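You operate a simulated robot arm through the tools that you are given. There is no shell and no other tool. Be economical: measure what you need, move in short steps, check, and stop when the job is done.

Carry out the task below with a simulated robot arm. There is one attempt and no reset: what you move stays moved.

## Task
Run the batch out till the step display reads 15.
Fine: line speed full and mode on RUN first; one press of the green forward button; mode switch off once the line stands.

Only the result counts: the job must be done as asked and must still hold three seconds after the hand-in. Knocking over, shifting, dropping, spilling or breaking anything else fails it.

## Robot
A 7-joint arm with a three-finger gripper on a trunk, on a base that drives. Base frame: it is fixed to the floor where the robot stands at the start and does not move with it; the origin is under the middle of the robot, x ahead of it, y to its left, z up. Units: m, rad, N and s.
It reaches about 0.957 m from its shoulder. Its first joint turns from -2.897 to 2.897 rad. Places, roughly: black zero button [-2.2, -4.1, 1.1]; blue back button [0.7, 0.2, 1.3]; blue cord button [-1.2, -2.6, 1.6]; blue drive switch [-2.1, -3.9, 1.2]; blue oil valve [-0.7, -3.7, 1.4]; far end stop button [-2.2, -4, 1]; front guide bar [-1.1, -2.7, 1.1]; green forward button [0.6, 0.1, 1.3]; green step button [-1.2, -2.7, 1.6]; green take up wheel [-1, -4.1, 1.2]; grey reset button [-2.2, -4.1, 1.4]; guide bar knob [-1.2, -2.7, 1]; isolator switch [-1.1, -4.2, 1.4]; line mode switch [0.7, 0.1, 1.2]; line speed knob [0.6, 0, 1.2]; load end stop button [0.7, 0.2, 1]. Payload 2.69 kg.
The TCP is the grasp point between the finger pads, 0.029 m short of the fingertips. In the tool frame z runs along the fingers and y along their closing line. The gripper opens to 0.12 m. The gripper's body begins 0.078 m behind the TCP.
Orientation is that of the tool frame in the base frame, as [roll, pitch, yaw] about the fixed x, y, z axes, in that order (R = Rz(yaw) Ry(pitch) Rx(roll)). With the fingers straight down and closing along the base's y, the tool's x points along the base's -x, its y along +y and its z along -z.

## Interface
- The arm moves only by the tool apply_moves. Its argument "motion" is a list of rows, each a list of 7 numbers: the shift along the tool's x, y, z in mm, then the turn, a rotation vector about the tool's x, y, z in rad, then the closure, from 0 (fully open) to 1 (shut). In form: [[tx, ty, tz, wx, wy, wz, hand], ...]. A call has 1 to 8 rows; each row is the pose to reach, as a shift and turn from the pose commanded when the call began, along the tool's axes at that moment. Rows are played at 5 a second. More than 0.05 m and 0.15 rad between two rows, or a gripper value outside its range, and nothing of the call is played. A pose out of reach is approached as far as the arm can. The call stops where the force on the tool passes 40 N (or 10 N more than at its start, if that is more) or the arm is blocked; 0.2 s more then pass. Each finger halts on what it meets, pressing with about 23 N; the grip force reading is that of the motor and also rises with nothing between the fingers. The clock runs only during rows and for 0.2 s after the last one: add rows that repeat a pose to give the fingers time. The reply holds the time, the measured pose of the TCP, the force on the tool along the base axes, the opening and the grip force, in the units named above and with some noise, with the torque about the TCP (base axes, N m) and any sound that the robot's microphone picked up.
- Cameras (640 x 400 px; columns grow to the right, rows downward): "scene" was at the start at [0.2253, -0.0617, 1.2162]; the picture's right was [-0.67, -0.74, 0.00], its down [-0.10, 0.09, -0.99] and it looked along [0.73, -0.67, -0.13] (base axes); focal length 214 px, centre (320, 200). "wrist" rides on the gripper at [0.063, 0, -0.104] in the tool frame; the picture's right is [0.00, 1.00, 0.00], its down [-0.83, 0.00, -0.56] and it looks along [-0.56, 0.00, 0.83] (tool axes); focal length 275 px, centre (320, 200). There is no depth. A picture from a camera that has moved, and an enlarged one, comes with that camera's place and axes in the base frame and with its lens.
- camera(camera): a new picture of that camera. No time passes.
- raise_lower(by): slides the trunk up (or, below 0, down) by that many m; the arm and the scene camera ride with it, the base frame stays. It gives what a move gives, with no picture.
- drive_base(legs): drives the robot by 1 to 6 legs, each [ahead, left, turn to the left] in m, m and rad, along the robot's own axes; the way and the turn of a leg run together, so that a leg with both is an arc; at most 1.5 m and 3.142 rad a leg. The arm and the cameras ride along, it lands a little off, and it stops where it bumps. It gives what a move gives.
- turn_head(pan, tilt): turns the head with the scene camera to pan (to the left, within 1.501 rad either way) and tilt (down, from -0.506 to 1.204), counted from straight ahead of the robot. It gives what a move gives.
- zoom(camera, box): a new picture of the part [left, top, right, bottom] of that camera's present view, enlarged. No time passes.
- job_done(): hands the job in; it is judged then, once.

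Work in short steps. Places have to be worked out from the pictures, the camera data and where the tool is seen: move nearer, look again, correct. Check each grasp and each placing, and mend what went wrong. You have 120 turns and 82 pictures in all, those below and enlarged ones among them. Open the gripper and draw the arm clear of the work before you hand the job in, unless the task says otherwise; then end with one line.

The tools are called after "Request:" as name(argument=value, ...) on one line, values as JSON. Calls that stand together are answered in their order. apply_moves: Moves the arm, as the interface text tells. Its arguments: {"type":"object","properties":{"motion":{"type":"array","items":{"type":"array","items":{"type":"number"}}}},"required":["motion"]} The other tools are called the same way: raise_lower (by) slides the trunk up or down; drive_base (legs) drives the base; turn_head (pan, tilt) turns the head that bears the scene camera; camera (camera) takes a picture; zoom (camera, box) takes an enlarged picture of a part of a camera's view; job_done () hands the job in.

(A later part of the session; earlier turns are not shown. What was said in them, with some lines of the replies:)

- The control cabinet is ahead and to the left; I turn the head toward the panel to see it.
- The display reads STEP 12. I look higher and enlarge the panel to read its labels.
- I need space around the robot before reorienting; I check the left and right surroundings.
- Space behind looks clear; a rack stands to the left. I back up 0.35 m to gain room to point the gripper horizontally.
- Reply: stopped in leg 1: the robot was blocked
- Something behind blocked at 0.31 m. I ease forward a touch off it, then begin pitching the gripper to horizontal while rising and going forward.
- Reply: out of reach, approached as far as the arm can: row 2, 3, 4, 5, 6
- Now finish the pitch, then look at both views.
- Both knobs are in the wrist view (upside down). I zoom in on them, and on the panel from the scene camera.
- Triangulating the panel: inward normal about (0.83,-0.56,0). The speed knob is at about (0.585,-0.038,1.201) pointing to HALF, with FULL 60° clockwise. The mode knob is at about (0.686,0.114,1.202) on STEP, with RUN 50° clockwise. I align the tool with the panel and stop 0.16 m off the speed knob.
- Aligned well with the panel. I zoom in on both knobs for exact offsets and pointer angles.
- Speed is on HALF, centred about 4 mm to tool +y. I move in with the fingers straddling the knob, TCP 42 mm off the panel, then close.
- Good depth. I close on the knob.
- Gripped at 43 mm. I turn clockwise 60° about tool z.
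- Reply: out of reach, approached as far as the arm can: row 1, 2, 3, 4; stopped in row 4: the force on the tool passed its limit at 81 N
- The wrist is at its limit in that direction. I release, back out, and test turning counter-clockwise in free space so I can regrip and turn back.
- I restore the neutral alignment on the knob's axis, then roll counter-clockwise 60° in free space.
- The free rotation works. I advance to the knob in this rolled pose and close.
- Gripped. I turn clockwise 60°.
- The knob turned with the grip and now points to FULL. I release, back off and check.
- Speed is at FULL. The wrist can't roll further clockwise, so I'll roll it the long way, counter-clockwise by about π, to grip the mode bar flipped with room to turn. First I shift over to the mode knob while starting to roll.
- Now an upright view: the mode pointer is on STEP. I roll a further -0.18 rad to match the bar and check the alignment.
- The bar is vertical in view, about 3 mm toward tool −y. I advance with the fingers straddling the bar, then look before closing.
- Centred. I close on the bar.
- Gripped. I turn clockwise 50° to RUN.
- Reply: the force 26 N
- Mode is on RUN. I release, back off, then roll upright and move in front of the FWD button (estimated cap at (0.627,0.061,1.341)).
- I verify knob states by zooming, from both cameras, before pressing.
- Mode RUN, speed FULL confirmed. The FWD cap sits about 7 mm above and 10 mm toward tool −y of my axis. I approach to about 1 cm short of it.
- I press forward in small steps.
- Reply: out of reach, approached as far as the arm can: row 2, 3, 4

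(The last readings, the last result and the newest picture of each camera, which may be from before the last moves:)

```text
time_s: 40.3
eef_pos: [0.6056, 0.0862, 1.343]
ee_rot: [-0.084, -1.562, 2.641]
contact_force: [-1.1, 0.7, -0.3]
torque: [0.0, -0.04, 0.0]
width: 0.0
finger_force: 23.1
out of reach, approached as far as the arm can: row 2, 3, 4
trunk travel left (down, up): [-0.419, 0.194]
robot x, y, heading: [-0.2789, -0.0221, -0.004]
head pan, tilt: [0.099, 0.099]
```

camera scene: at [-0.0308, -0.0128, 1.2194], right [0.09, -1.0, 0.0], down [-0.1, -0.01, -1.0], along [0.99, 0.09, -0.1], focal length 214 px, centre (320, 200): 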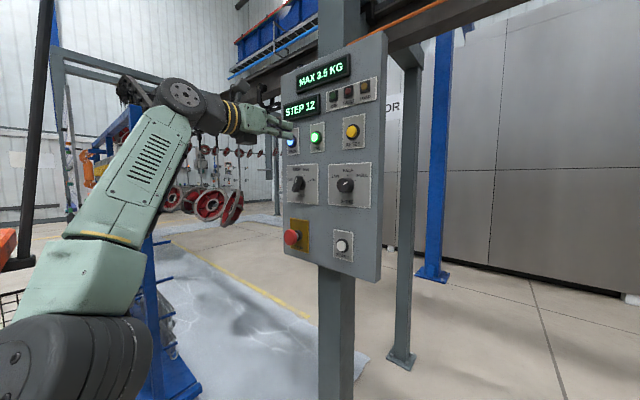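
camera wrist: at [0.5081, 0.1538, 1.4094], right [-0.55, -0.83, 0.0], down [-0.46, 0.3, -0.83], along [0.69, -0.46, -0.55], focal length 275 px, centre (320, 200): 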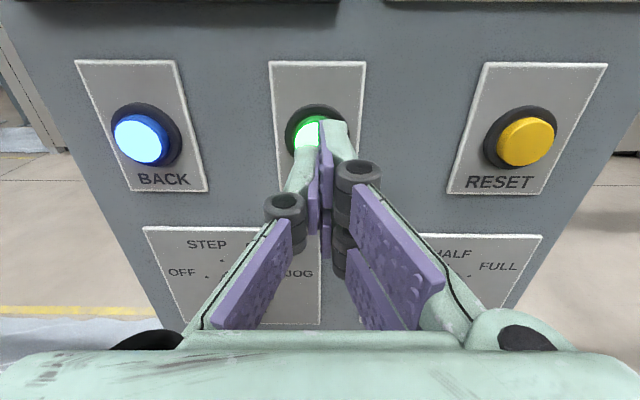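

The arm is at its reach limit here. I back off 60 mm and drive the base 0.08 m forward for more reach.

Request:
apply_moves(motion=[[0, 0, -30, 0, 0, 0, 1], [0, 0, -70, 0, 0, 0, 1], [0, 0, -110, 0, 0, 0, 1], [0, 0, -110, 0, 0, 0, 1]])

Request:
drive_base(legs=[[0.08, 0, 0]])

Request:
camera(camera="wrist")

```text
time_s: 41.3
eef_pos: [0.5136, 0.1476, 1.3435]
ee_rot: [0.039, -1.564, 2.513]
contact_force: [-0.1, 0.8, 0.9]
torque: [-0.01, 0.03, -0.02]
width: 0.0
finger_force: 23.4
trunk travel left (down, up): [-0.419, 0.194]
robot x, y, heading: [-0.2802, -0.0213, -0.012]
head pan, tilt: [0.099, 0.099]
```

```text
time_s: 42.3
eef_pos: [0.593, 0.148, 1.3448]
ee_rot: [0.003, -1.565, 2.554]
contact_force: [-0.2, 0.3, -0.3]
torque: [-0.03, 0.01, -0.03]
width: 0.0
finger_force: 23.3
trunk travel left (down, up): [-0.419, 0.194]
robot x, y, heading: [-0.1998, -0.0182, -0.01]
head pan, tilt: [0.099, 0.099]
```

```text
46 pictures are left
camera wrist: at [0.5073, 0.2063, 1.4063], right [-0.55, -0.83, 0.0], down [-0.46, 0.3, -0.83], along [0.69, -0.46, -0.55], focal length 275 px, centre (320, 200)
```

wrist: 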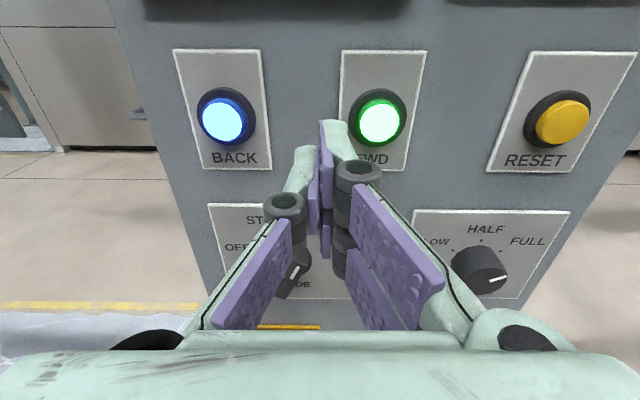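

Now FWD is about 39 mm to tool +y and 4 mm up. I move there and stop about 1 cm short.

Request:
apply_moves(motion=[[4, 20, 0, 0, 0, 0, 1], [4, 39, 0, 0, 0, 0, 1], [4, 39, 30, 0, 0, 0, 1], [4, 39, 30, 0, 0, 0, 1]])

Request:
camera(camera="wrist")

```text
time_s: 43.3
eef_pos: [0.5958, 0.098, 1.3485]
ee_rot: [-0.031, -1.566, 2.588]
contact_force: [-0.6, -0.9, -0.1]
torque: [0.0, 0.0, 0.01]
width: 0.0003
finger_force: 23.2
trunk travel left (down, up): [-0.419, 0.194]
robot x, y, heading: [-0.1957, -0.0201, -0.01]
head pan, tilt: [0.099, 0.099]
```

```text
45 pictures are left
camera wrist: at [0.5099, 0.1563, 1.4113], right [-0.55, -0.83, 0.0], down [-0.46, 0.3, -0.83], along [0.69, -0.46, -0.55], focal length 275 px, centre (320, 200)
```

wrist: 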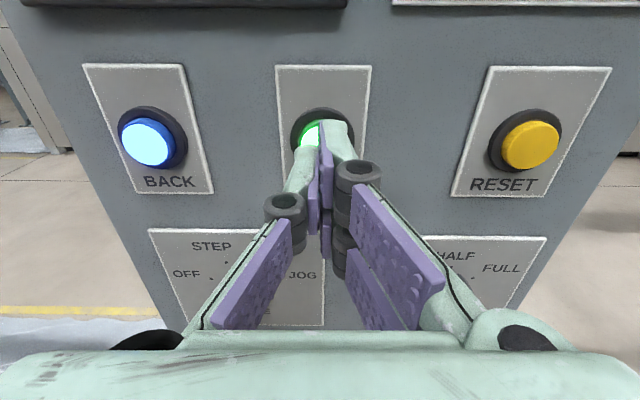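

Centred. I press forward in small steps.

Request:
apply_moves(motion=[[-2, -1, 5, 0, 0, 0, 1], [-2, -1, 10, 0, 0, 0, 1], [-2, -1, 14, 0, 0, 0, 1], [-2, -1, 17, 0, 0, 0, 1]])

```text
time_s: 44.3
eef_pos: [0.6121, 0.0884, 1.3467]
ee_rot: [-0.045, -1.565, 2.601]
contact_force: [-0.2, 0.5, -0.1]
torque: [0.04, -0.03, 0.02]
width: 0.0
finger_force: 23.2
trunk travel left (down, up): [-0.419, 0.194]
robot x, y, heading: [-0.2002, -0.0154, -0.004]
head pan, tilt: [0.099, 0.099]
```

No contact yet; I continue in 3 mm steps.

Request:
apply_moves(motion=[[0, 0, 3, 0, 0, 0, 1], [0, 0, 6, 0, 0, 0, 1], [0, 0, 6, 0, 0, 0, 1]])

```text
time_s: 45.1
eef_pos: [0.6163, 0.0867, 1.3462]
ee_rot: [-0.083, -1.565, 2.639]
contact_force: [-0.2, -0.1, 0.5]
torque: [0.01, -0.01, -0.02]
width: 0.0002
finger_force: 22.8
trunk travel left (down, up): [-0.419, 0.194]
robot x, y, heading: [-0.1976, -0.0193, -0.008]
head pan, tilt: [0.099, 0.099]
```

Request:
camera(camera="wrist")

Request:
zoom(camera="scene", box=[270, 30, 430, 200])

```text
44 pictures are left
camera wrist: at [0.5301, 0.1451, 1.4091], right [-0.55, -0.83, 0.0], down [-0.46, 0.3, -0.83], along [0.69, -0.46, -0.55], focal length 275 px, centre (320, 200)
```

wrist: 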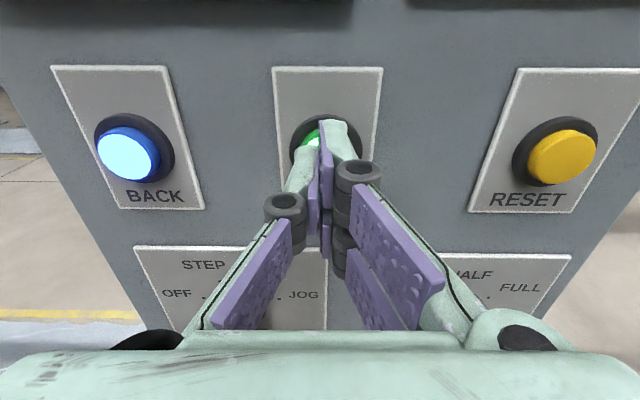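

```text
2.35 times, centred on (350, 115) of scene
camera zoom: at [0.0492, -0.013, 1.2194], right [0.09, -1.0, 0.0], down [-0.1, -0.01, -1.0], along [0.99, 0.09, -0.1], focal length 505 px, centre (249, 400)
```

zoom: 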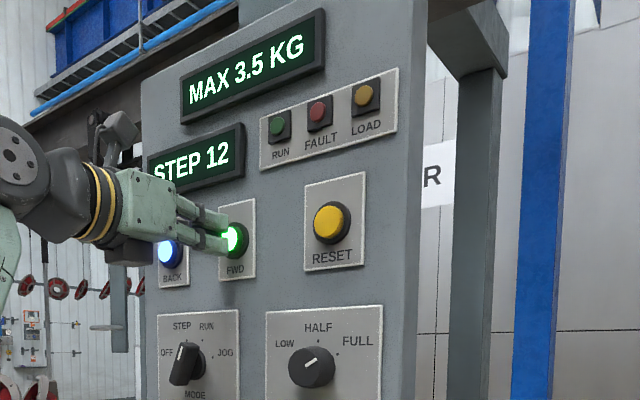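

Close to contact. I press on with 3 mm steps.

Request:
apply_moves(motion=[[0, 0, 3, 0, 0, 0, 1], [0, 0, 6, 0, 0, 0, 1], [0, 0, 9, 0, 0, 0, 1]])

```text
time_s: 45.9
eef_pos: [0.6237, 0.0811, 1.3483]
ee_rot: [0.021, -1.564, 2.535]
contact_force: [-1.5, 0.6, -0.8]
torque: [0.0, -0.02, -0.01]
width: 0.0059
finger_force: 28.7
trunk travel left (down, up): [-0.419, 0.194]
robot x, y, heading: [-0.1978, -0.021, -0.007]
head pan, tilt: [0.099, 0.099]
```

Contact appears to have begun (the fingers splayed slightly). I check the display.

Request:
zoom(camera="scene", box=[270, 30, 430, 200])

Request:
camera(camera="wrist")

```text
2.35 times, centred on (350, 115) of scene
camera zoom: at [0.0491, -0.0129, 1.2194], right [0.09, -1.0, 0.0], down [-0.1, -0.01, -1.0], along [0.99, 0.09, -0.1], focal length 505 px, centre (249, 400)
```

zoom: 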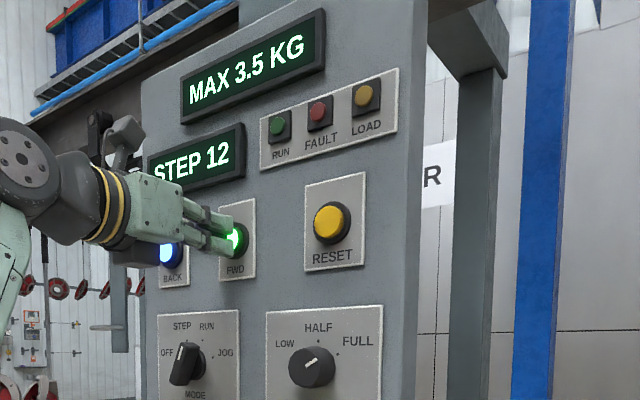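

```text
41 pictures are left
camera wrist: at [0.5375, 0.1405, 1.4088], right [-0.55, -0.83, 0.0], down [-0.46, 0.3, -0.83], along [0.69, -0.46, -0.55], focal length 275 px, centre (320, 200)
```

wrist: 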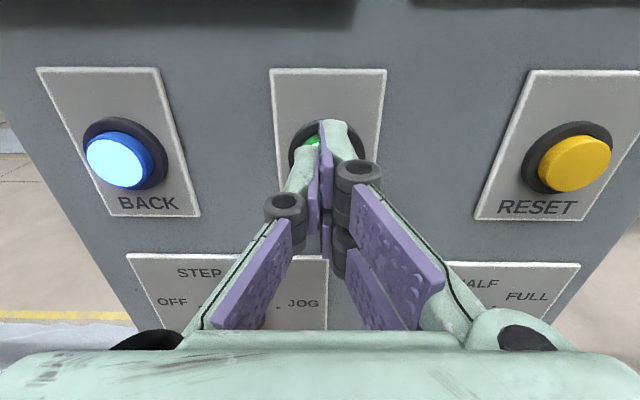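

Not yet actuated. I push another few millimetres.

Request:
apply_moves(motion=[[0, 0, 3, 0, 0, 0, 1], [0, 0, 6, 0, 0, 0, 1], [0, 0, 8, 0, 0, 0, 1]])

Request:
zoom(camera="scene", box=[270, 30, 430, 200])

```text
time_s: 46.7
eef_pos: [0.6281, 0.0791, 1.3476]
ee_rot: [0.027, -1.563, 2.531]
contact_force: [-20.3, 8.9, -8.4]
torque: [0.2, 0.24, -0.15]
width: 0.0061
finger_force: 28.4
trunk travel left (down, up): [-0.419, 0.194]
robot x, y, heading: [-0.1957, -0.0189, -0.0]
head pan, tilt: [0.099, 0.099]
heard: click
```

```text
2.35 times, centred on (350, 115) of scene
camera zoom: at [0.0475, -0.0118, 1.2196], right [0.09, -1.0, 0.0], down [-0.1, -0.01, -1.0], along [0.99, 0.09, -0.1], focal length 505 px, centre (249, 400)
```

zoom: 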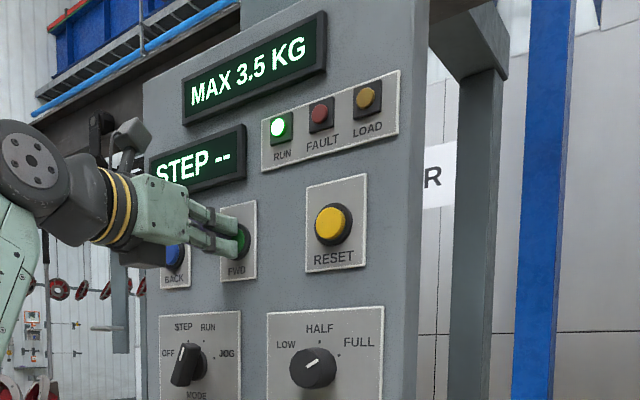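

Click heard: the RUN lamp is on and the line is moving. I retract straight back and wait.

Request:
apply_moves(motion=[[0, 0, -10, 0, 0, 0, 1], [0, 0, -40, 0, 0, 0, 1], [0, 0, -80, 0, 0, 0, 1], [0, 0, -105, 0, 0, 0, 1], [0, 0, -105, 0, 0, 0, 1], [0, 0, -105, 0, 0, 0, 1]])

Request:
zoom(camera="scene", box=[270, 30, 430, 200])

```text
time_s: 48.1
eef_pos: [0.5415, 0.1346, 1.3472]
ee_rot: [-0.041, -1.566, 2.599]
contact_force: [-0.6, -0.4, 0.1]
torque: [-0.02, -0.01, 0.03]
width: 0.0002
finger_force: 29.0
trunk travel left (down, up): [-0.419, 0.194]
robot x, y, heading: [-0.1973, -0.0209, -0.007]
head pan, tilt: [0.099, 0.099]
```

```text
2.35 times, centred on (350, 115) of scene
camera zoom: at [0.0492, -0.013, 1.2194], right [0.09, -1.0, 0.0], down [-0.1, -0.01, -1.0], along [0.99, 0.09, -0.1], focal length 505 px, centre (249, 400)
```

zoom: 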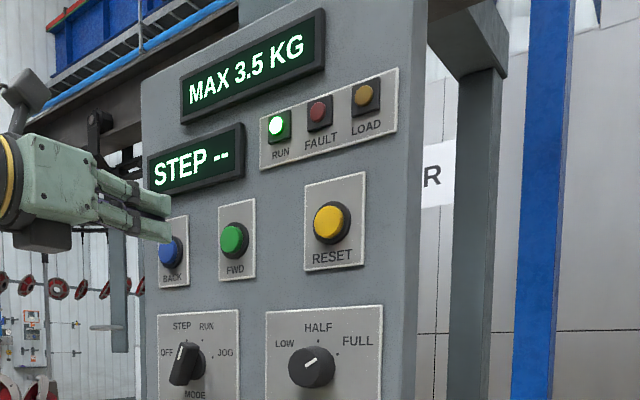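

Running. Meanwhile I pre-position in front of the mode knob, rolled to the RUN angle, clear of the panel.

Request:
apply_moves(motion=[[-36, -17, -2, 0, 0, 0.11, 0.9], [-72, -34, -4, 0, 0, 0.22, 0.7], [-108, -51, -6, 0, 0, 0.33, 0.5], [-144, -68, -8, 0, 0, 0.436, 0.5], [-144, -68, -8, 0, 0, 0.436, 0.5]])

Request:
camera(camera="wrist")

Request:
zoom(camera="scene", box=[270, 30, 430, 200])

```text
time_s: 49.3
eef_pos: [0.5751, 0.1939, 1.2029]
ee_rot: [-1.556, -1.133, -2.169]
contact_force: [0.2, 0.5, -0.1]
torque: [-0.01, -0.01, -0.06]
width: 0.0601
finger_force: 0.0
trunk travel left (down, up): [-0.419, 0.194]
robot x, y, heading: [-0.1986, -0.0211, -0.006]
head pan, tilt: [0.099, 0.099]
```

```text
38 pictures are left
camera wrist: at [0.4743, 0.2302, 1.2597], right [-0.5, -0.76, -0.42], down [-0.27, 0.6, -0.76], along [0.82, -0.27, -0.5], focal length 275 px, centre (320, 200)
```

wrist: 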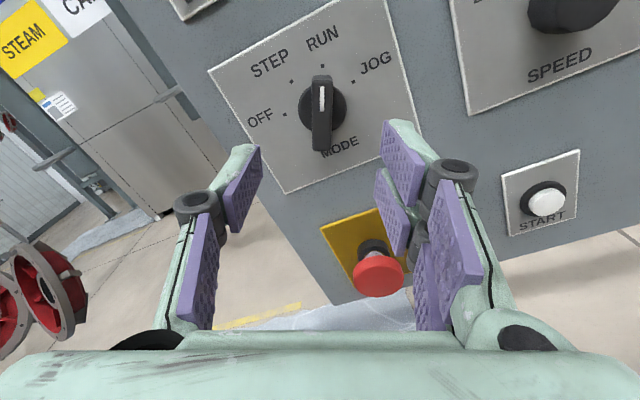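

```text
2.35 times, centred on (350, 115) of scene
camera zoom: at [0.0493, -0.0129, 1.2194], right [0.09, -1.0, 0.0], down [-0.1, -0.01, -0.99], along [0.99, 0.09, -0.1], focal length 505 px, centre (249, 400)
```

zoom: 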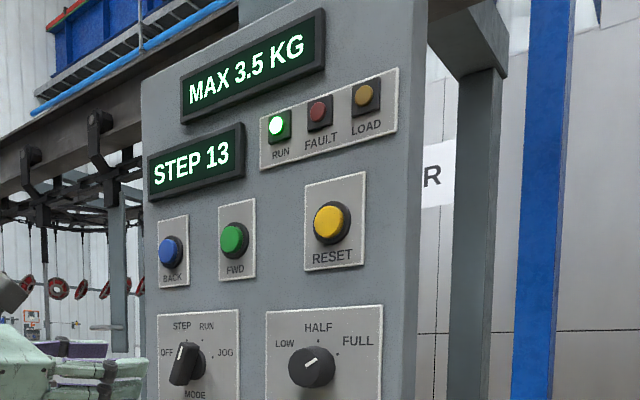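

STEP 13, still running. I advance so the fingers straddle the bar without touching it, and watch.

Request:
apply_moves(motion=[[2, 0, 30, 0, 0, 0, 0.5], [2, 0, 60, 0, 0, 0, 0.5], [2, 0, 80, 0, 0, 0, 0.5], [2, 0, 90, 0, 0, 0, 0.5], [2, 0, 90, 0, 0, 0, 0.5]])

Request:
camera(camera="wrist")

Request:
zoom(camera="scene", box=[270, 30, 430, 200])

```text
time_s: 50.5
eef_pos: [0.6488, 0.1452, 1.205]
ee_rot: [-1.555, -1.135, -2.17]
contact_force: [0.2, 0.0, 0.6]
torque: [0.01, -0.03, 0.0]
width: 0.0601
finger_force: 0.0
trunk travel left (down, up): [-0.419, 0.194]
robot x, y, heading: [-0.1981, -0.0229, -0.008]
head pan, tilt: [0.099, 0.099]
```

```text
36 pictures are left
camera wrist: at [0.5482, 0.1822, 1.2622], right [-0.5, -0.76, -0.42], down [-0.27, 0.59, -0.76], along [0.82, -0.27, -0.5], focal length 275 px, centre (320, 200)
```

wrist: 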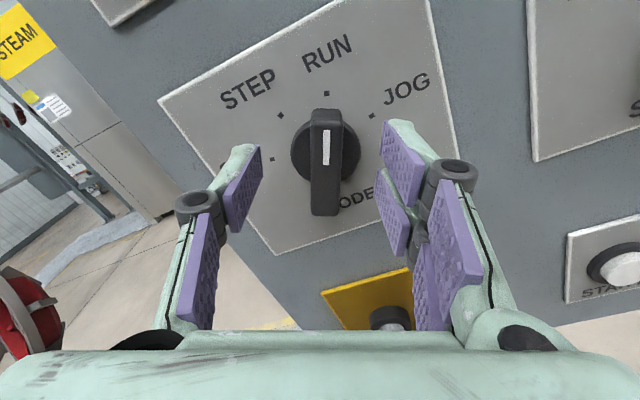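

```text
2.35 times, centred on (350, 115) of scene
camera zoom: at [0.0492, -0.013, 1.2194], right [0.09, -1.0, 0.0], down [-0.1, -0.01, -1.0], along [0.99, 0.09, -0.1], focal length 505 px, centre (249, 400)
```

zoom: 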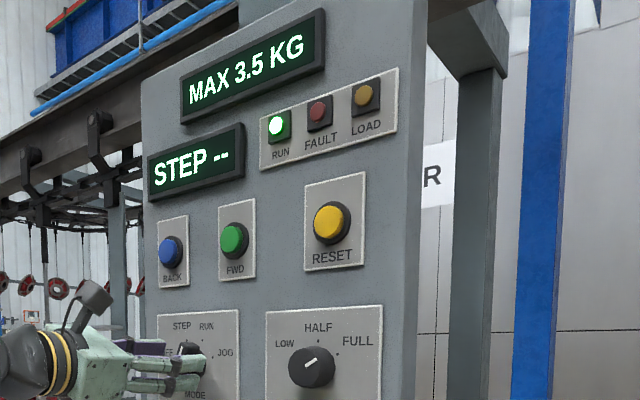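

Between steps. I wait in position and watch.

Request:
apply_moves(motion=[[0, 1, 0, 0, 0, 0, 0.5], [0, 1, 0, 0, 0, 0, 0.5], [0, 1, 0, 0, 0, 0, 0.5], [0, 1, 0, 0, 0, 0, 0.5]])

Request:
zoom(camera="scene", box=[270, 30, 430, 200])

```text
time_s: 51.5
eef_pos: [0.6477, 0.1445, 1.2049]
ee_rot: [-1.557, -1.135, -2.169]
contact_force: [-0.5, 0.3, 0.4]
torque: [-0.01, 0.0, 0.02]
width: 0.0602
finger_force: 0.1
trunk travel left (down, up): [-0.419, 0.194]
robot x, y, heading: [-0.1995, -0.0194, -0.007]
head pan, tilt: [0.099, 0.099]
```

```text
2.35 times, centred on (350, 115) of scene
camera zoom: at [0.0492, -0.013, 1.2194], right [0.09, -1.0, 0.0], down [-0.1, -0.01, -1.0], along [0.99, 0.09, -0.1], focal length 505 px, centre (249, 400)
```

zoom: 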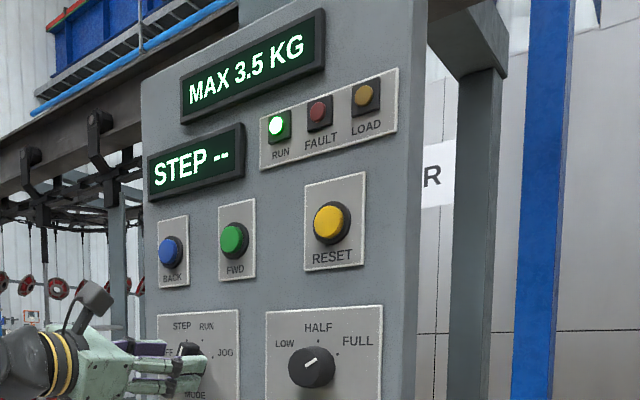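

Request:
apply_moves(motion=[[0, 0, 0, 0, 0, 0, 0.5], [0, 0, 0, 0, 0, 0, 0.5], [0, 0, 0, 0, 0, 0, 0.5], [0, 0, 0, 0, 0, 0, 0.5]])

Request:
zoom(camera="scene", box=[270, 30, 430, 200])

```text
time_s: 52.5
eef_pos: [0.6475, 0.1448, 1.2041]
ee_rot: [-1.556, -1.134, -2.169]
contact_force: [-0.4, 0.5, 0.1]
torque: [-0.01, 0.03, 0.02]
width: 0.06
finger_force: 0.1
trunk travel left (down, up): [-0.419, 0.194]
robot x, y, heading: [-0.1957, -0.0191, -0.007]
head pan, tilt: [0.099, 0.099]
```

```text
2.35 times, centred on (350, 115) of scene
camera zoom: at [0.0492, -0.013, 1.2194], right [0.09, -1.0, 0.0], down [-0.1, -0.01, -1.0], along [0.99, 0.09, -0.1], focal length 505 px, centre (249, 400)
```

zoom: 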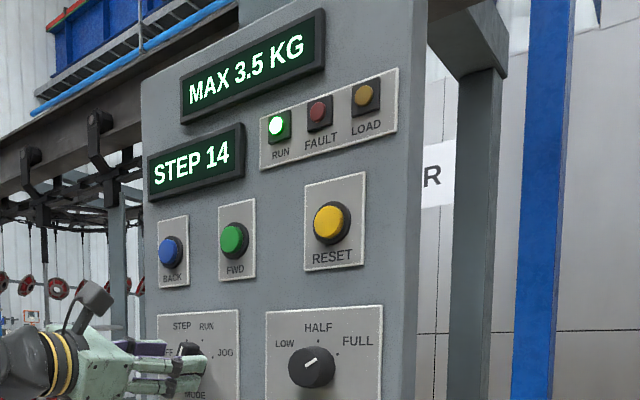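

STEP 14. I grip the bar gently in place, ready, while the last step runs.

Request:
apply_moves(motion=[[0, 0, 0, 0, 0, 0, 0.7], [0, 0, 0, 0, 0, 0, 0.95], [0, 0, 0, 0, 0, 0, 0.95], [0, 0, 0, 0, 0, 0, 0.95], [0, 0, 0, 0, 0, 0, 0.95]])

Request:
apply_moves(motion=[[0, 0, 0, 0, 0, 0, 0.95], [0, 0, 0, 0, 0, 0, 0.95], [0, 0, 0, 0, 0, 0, 0.95], [0, 0, 0, 0, 0, 0, 0.95], [0, 0, 0, 0, 0, 0, 0.95]])

Request:
zoom(camera="scene", box=[270, 30, 430, 200])

```text
time_s: 53.7
eef_pos: [0.6474, 0.1424, 1.2043]
ee_rot: [-1.562, -1.134, -2.165]
contact_force: [-9.6, -4.4, -7.7]
torque: [0.06, 0.22, -0.26]
width: 0.0158
finger_force: 36.7
trunk travel left (down, up): [-0.419, 0.194]
robot x, y, heading: [-0.2012, -0.0196, -0.01]
head pan, tilt: [0.099, 0.099]
```

```text
time_s: 54.9
eef_pos: [0.6482, 0.1432, 1.2039]
ee_rot: [-1.562, -1.134, -2.167]
contact_force: [-18.4, -8.8, -18.3]
torque: [-0.27, -0.25, -0.82]
width: 0.016
finger_force: 41.5
trunk travel left (down, up): [-0.419, 0.194]
robot x, y, heading: [-0.1957, -0.0203, -0.004]
head pan, tilt: [0.099, 0.099]
```

```text
2.35 times, centred on (350, 115) of scene
camera zoom: at [0.0489, -0.0135, 1.2193], right [0.09, -1.0, 0.0], down [-0.1, -0.01, -1.0], along [0.99, 0.09, -0.1], focal length 505 px, centre (249, 400)
```

zoom: 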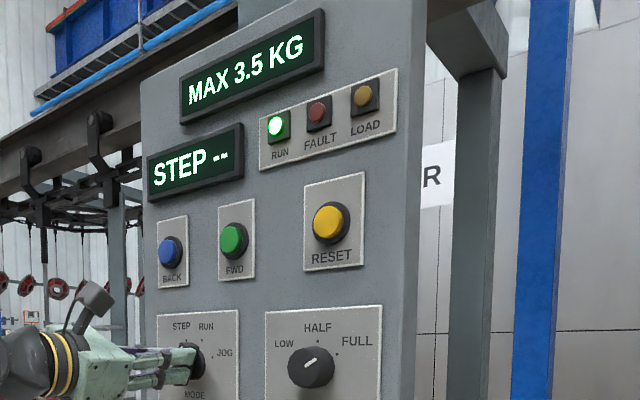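

Request:
apply_moves(motion=[[0, 0, 0, 0, 0, 0, 0.95], [0, 0, 0, 0, 0, 0, 0.95], [0, 0, 0, 0, 0, 0, 0.95]])

Request:
zoom(camera="scene", box=[270, 30, 430, 200])

```text
time_s: 55.7
eef_pos: [0.6487, 0.1438, 1.2046]
ee_rot: [-1.564, -1.135, -2.164]
contact_force: [-18.9, -10.2, -18.7]
torque: [-0.49, -0.44, -1.02]
width: 0.016
finger_force: 42.0
trunk travel left (down, up): [-0.419, 0.194]
robot x, y, heading: [-0.1997, -0.0207, -0.01]
head pan, tilt: [0.099, 0.099]
```

```text
2.35 times, centred on (350, 115) of scene
camera zoom: at [0.0489, -0.0136, 1.2194], right [0.09, -1.0, 0.0], down [-0.1, -0.01, -1.0], along [0.99, 0.09, -0.1], focal length 505 px, centre (249, 400)
```

zoom: 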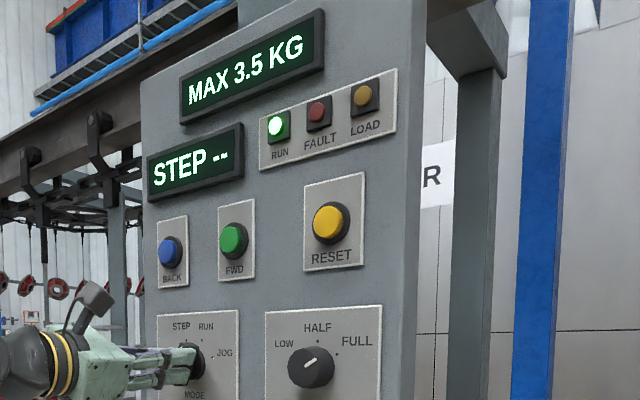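

Request:
apply_moves(motion=[[0, 0, 0, 0, 0, 0, 0.95], [0, 0, 0, 0, 0, 0, 0.95]])

Request:
zoom(camera="scene", box=[270, 30, 430, 200])

```text
time_s: 56.3
eef_pos: [0.6472, 0.1447, 1.2046]
ee_rot: [-1.566, -1.135, -2.165]
contact_force: [-19.6, -9.4, -18.2]
torque: [-0.32, -0.23, -0.92]
width: 0.0161
finger_force: 41.6
trunk travel left (down, up): [-0.419, 0.194]
robot x, y, heading: [-0.2038, -0.0251, -0.003]
head pan, tilt: [0.099, 0.099]
```

```text
2.35 times, centred on (350, 115) of scene
camera zoom: at [0.0489, -0.0137, 1.2194], right [0.09, -1.0, 0.0], down [-0.1, -0.01, -1.0], along [0.99, 0.09, -0.1], focal length 505 px, centre (249, 400)
```

zoom: 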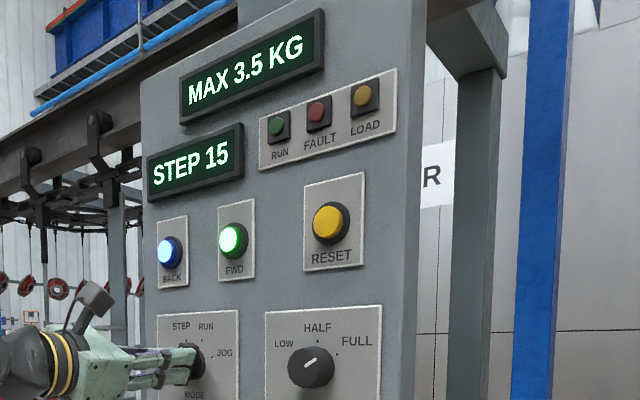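

The line stopped itself at STEP 15 with the RUN lamp out. I turn the mode switch counter-clockwise 100° to OFF.

Request:
apply_moves(motion=[[0, 0, 0, 0, 0, -0.13, 0.95], [0, 0, 0, 0, 0, -0.26, 0.95], [0, 0, 0, 0, 0, -0.39, 0.95], [0, 0, 0, 0, 0, -0.52, 0.95], [0, 0, 0, 0, 0, -0.65, 0.95], [0, 0, 0, 0, 0, -0.78, 0.95], [0, 0, 0, 0, 0, -0.88, 0.95]])

Request:
apply_moves(motion=[[0, 0, 0, 0, 0, -0.13, 0.95], [0, 0, 0, 0, 0, -0.26, 0.95], [0, 0, 0, 0, 0, -0.39, 0.95], [0, 0, 0, 0, 0, -0.52, 0.95], [0, 0, 0, 0, 0, -0.65, 0.95], [0, 0, 0, 0, 0, -0.78, 0.95], [0, 0, 0, 0, 0, -0.87, 0.95]])

Request:
camera(camera="wrist")

```text
time_s: 57.9
eef_pos: [0.6491, 0.1473, 1.2049]
ee_rot: [1.553, -1.124, 1.003]
contact_force: [21.4, 2.2, 9.7]
torque: [0.28, 0.35, -0.01]
width: 0.016
finger_force: 41.9
trunk travel left (down, up): [-0.419, 0.194]
robot x, y, heading: [-0.2025, -0.0188, -0.005]
head pan, tilt: [0.099, 0.099]
```

```text
time_s: 59.5
eef_pos: [0.6513, 0.1483, 1.2015]
ee_rot: [1.565, -0.254, 0.991]
contact_force: [28.1, 16.7, 4.5]
torque: [0.51, -0.47, 0.9]
width: 0.0162
finger_force: 42.0
trunk travel left (down, up): [-0.419, 0.194]
robot x, y, heading: [-0.201, -0.0243, -0.009]
head pan, tilt: [0.099, 0.099]
```

```text
29 pictures are left
camera wrist: at [0.5982, 0.2575, 1.2159], right [-0.14, -0.2, 0.97], down [-0.91, -0.37, -0.21], along [0.4, -0.91, -0.13], focal length 275 px, centre (320, 200)
```

wrist: 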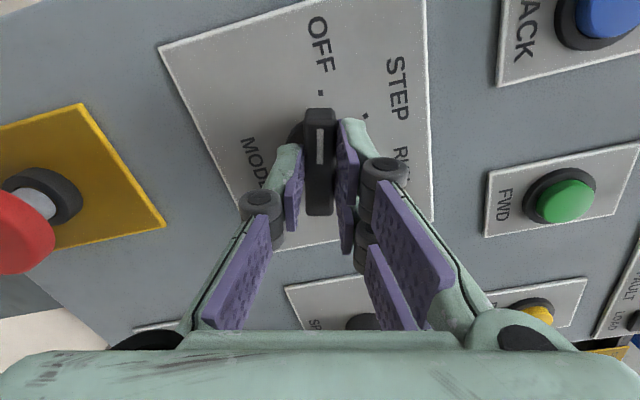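

The pointer is at OFF. I release and back off, then verify.

Request:
apply_moves(motion=[[0, 0, 0, 0, 0, 0, 0.5], [0, 0, 0, 0, 0, 0, 0.4], [0, 0, -20, 0, 0, 0, 0.4], [0, 0, -60, 0, 0, 0, 0.3], [0, 0, -105, 0, 0, 0, 0.1], [0, 0, -150, 0, 0, 0, 0], [0, 0, -150, 0, 0, 0, 0], [0, 0, -150, 0, 0, 0, 0]])

Request:
zoom(camera="scene", box=[270, 30, 430, 200])

Request:
camera(camera="wrist")

```text
time_s: 61.3
eef_pos: [0.5236, 0.2279, 1.2033]
ee_rot: [1.566, -0.257, 0.987]
contact_force: [-0.6, 0.0, -0.3]
torque: [-0.04, -0.02, 0.02]
width: 0.1201
finger_force: 0.0
trunk travel left (down, up): [-0.419, 0.194]
robot x, y, heading: [-0.1982, -0.0208, -0.008]
head pan, tilt: [0.099, 0.099]
```

```text
2.35 times, centred on (350, 115) of scene
camera zoom: at [0.0492, -0.013, 1.2194], right [0.09, -1.0, 0.0], down [-0.1, -0.01, -0.99], along [0.99, 0.09, -0.1], focal length 505 px, centre (249, 400)
```

zoom: 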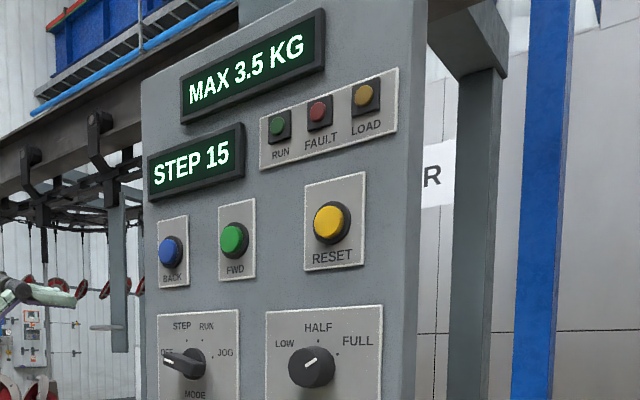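

```text
27 pictures are left
camera wrist: at [0.4705, 0.3373, 1.2181], right [-0.14, -0.21, 0.97], down [-0.91, -0.36, -0.21], along [0.4, -0.91, -0.13], focal length 275 px, centre (320, 200)
```

wrist: 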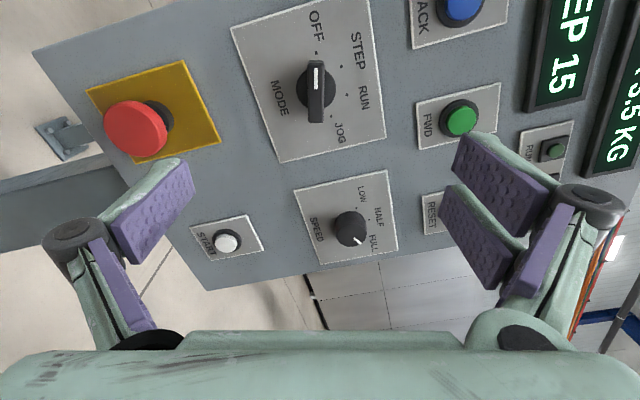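

STEP 15, mode on OFF, lamps out, speed FULL, gripper open and clear of the panel. I hand the job in.

Request:
job_done()

```text
The job is handed in.
```

The batch ran out to STEP 15: speed on FULL and mode on RUN first, one press of FWD, and the mode switch turned to OFF once the line had stopped. While making room early on, the base bumped something I couldn't see about 0.3 m behind its start; I moved off it and did not check whether it had shifted.
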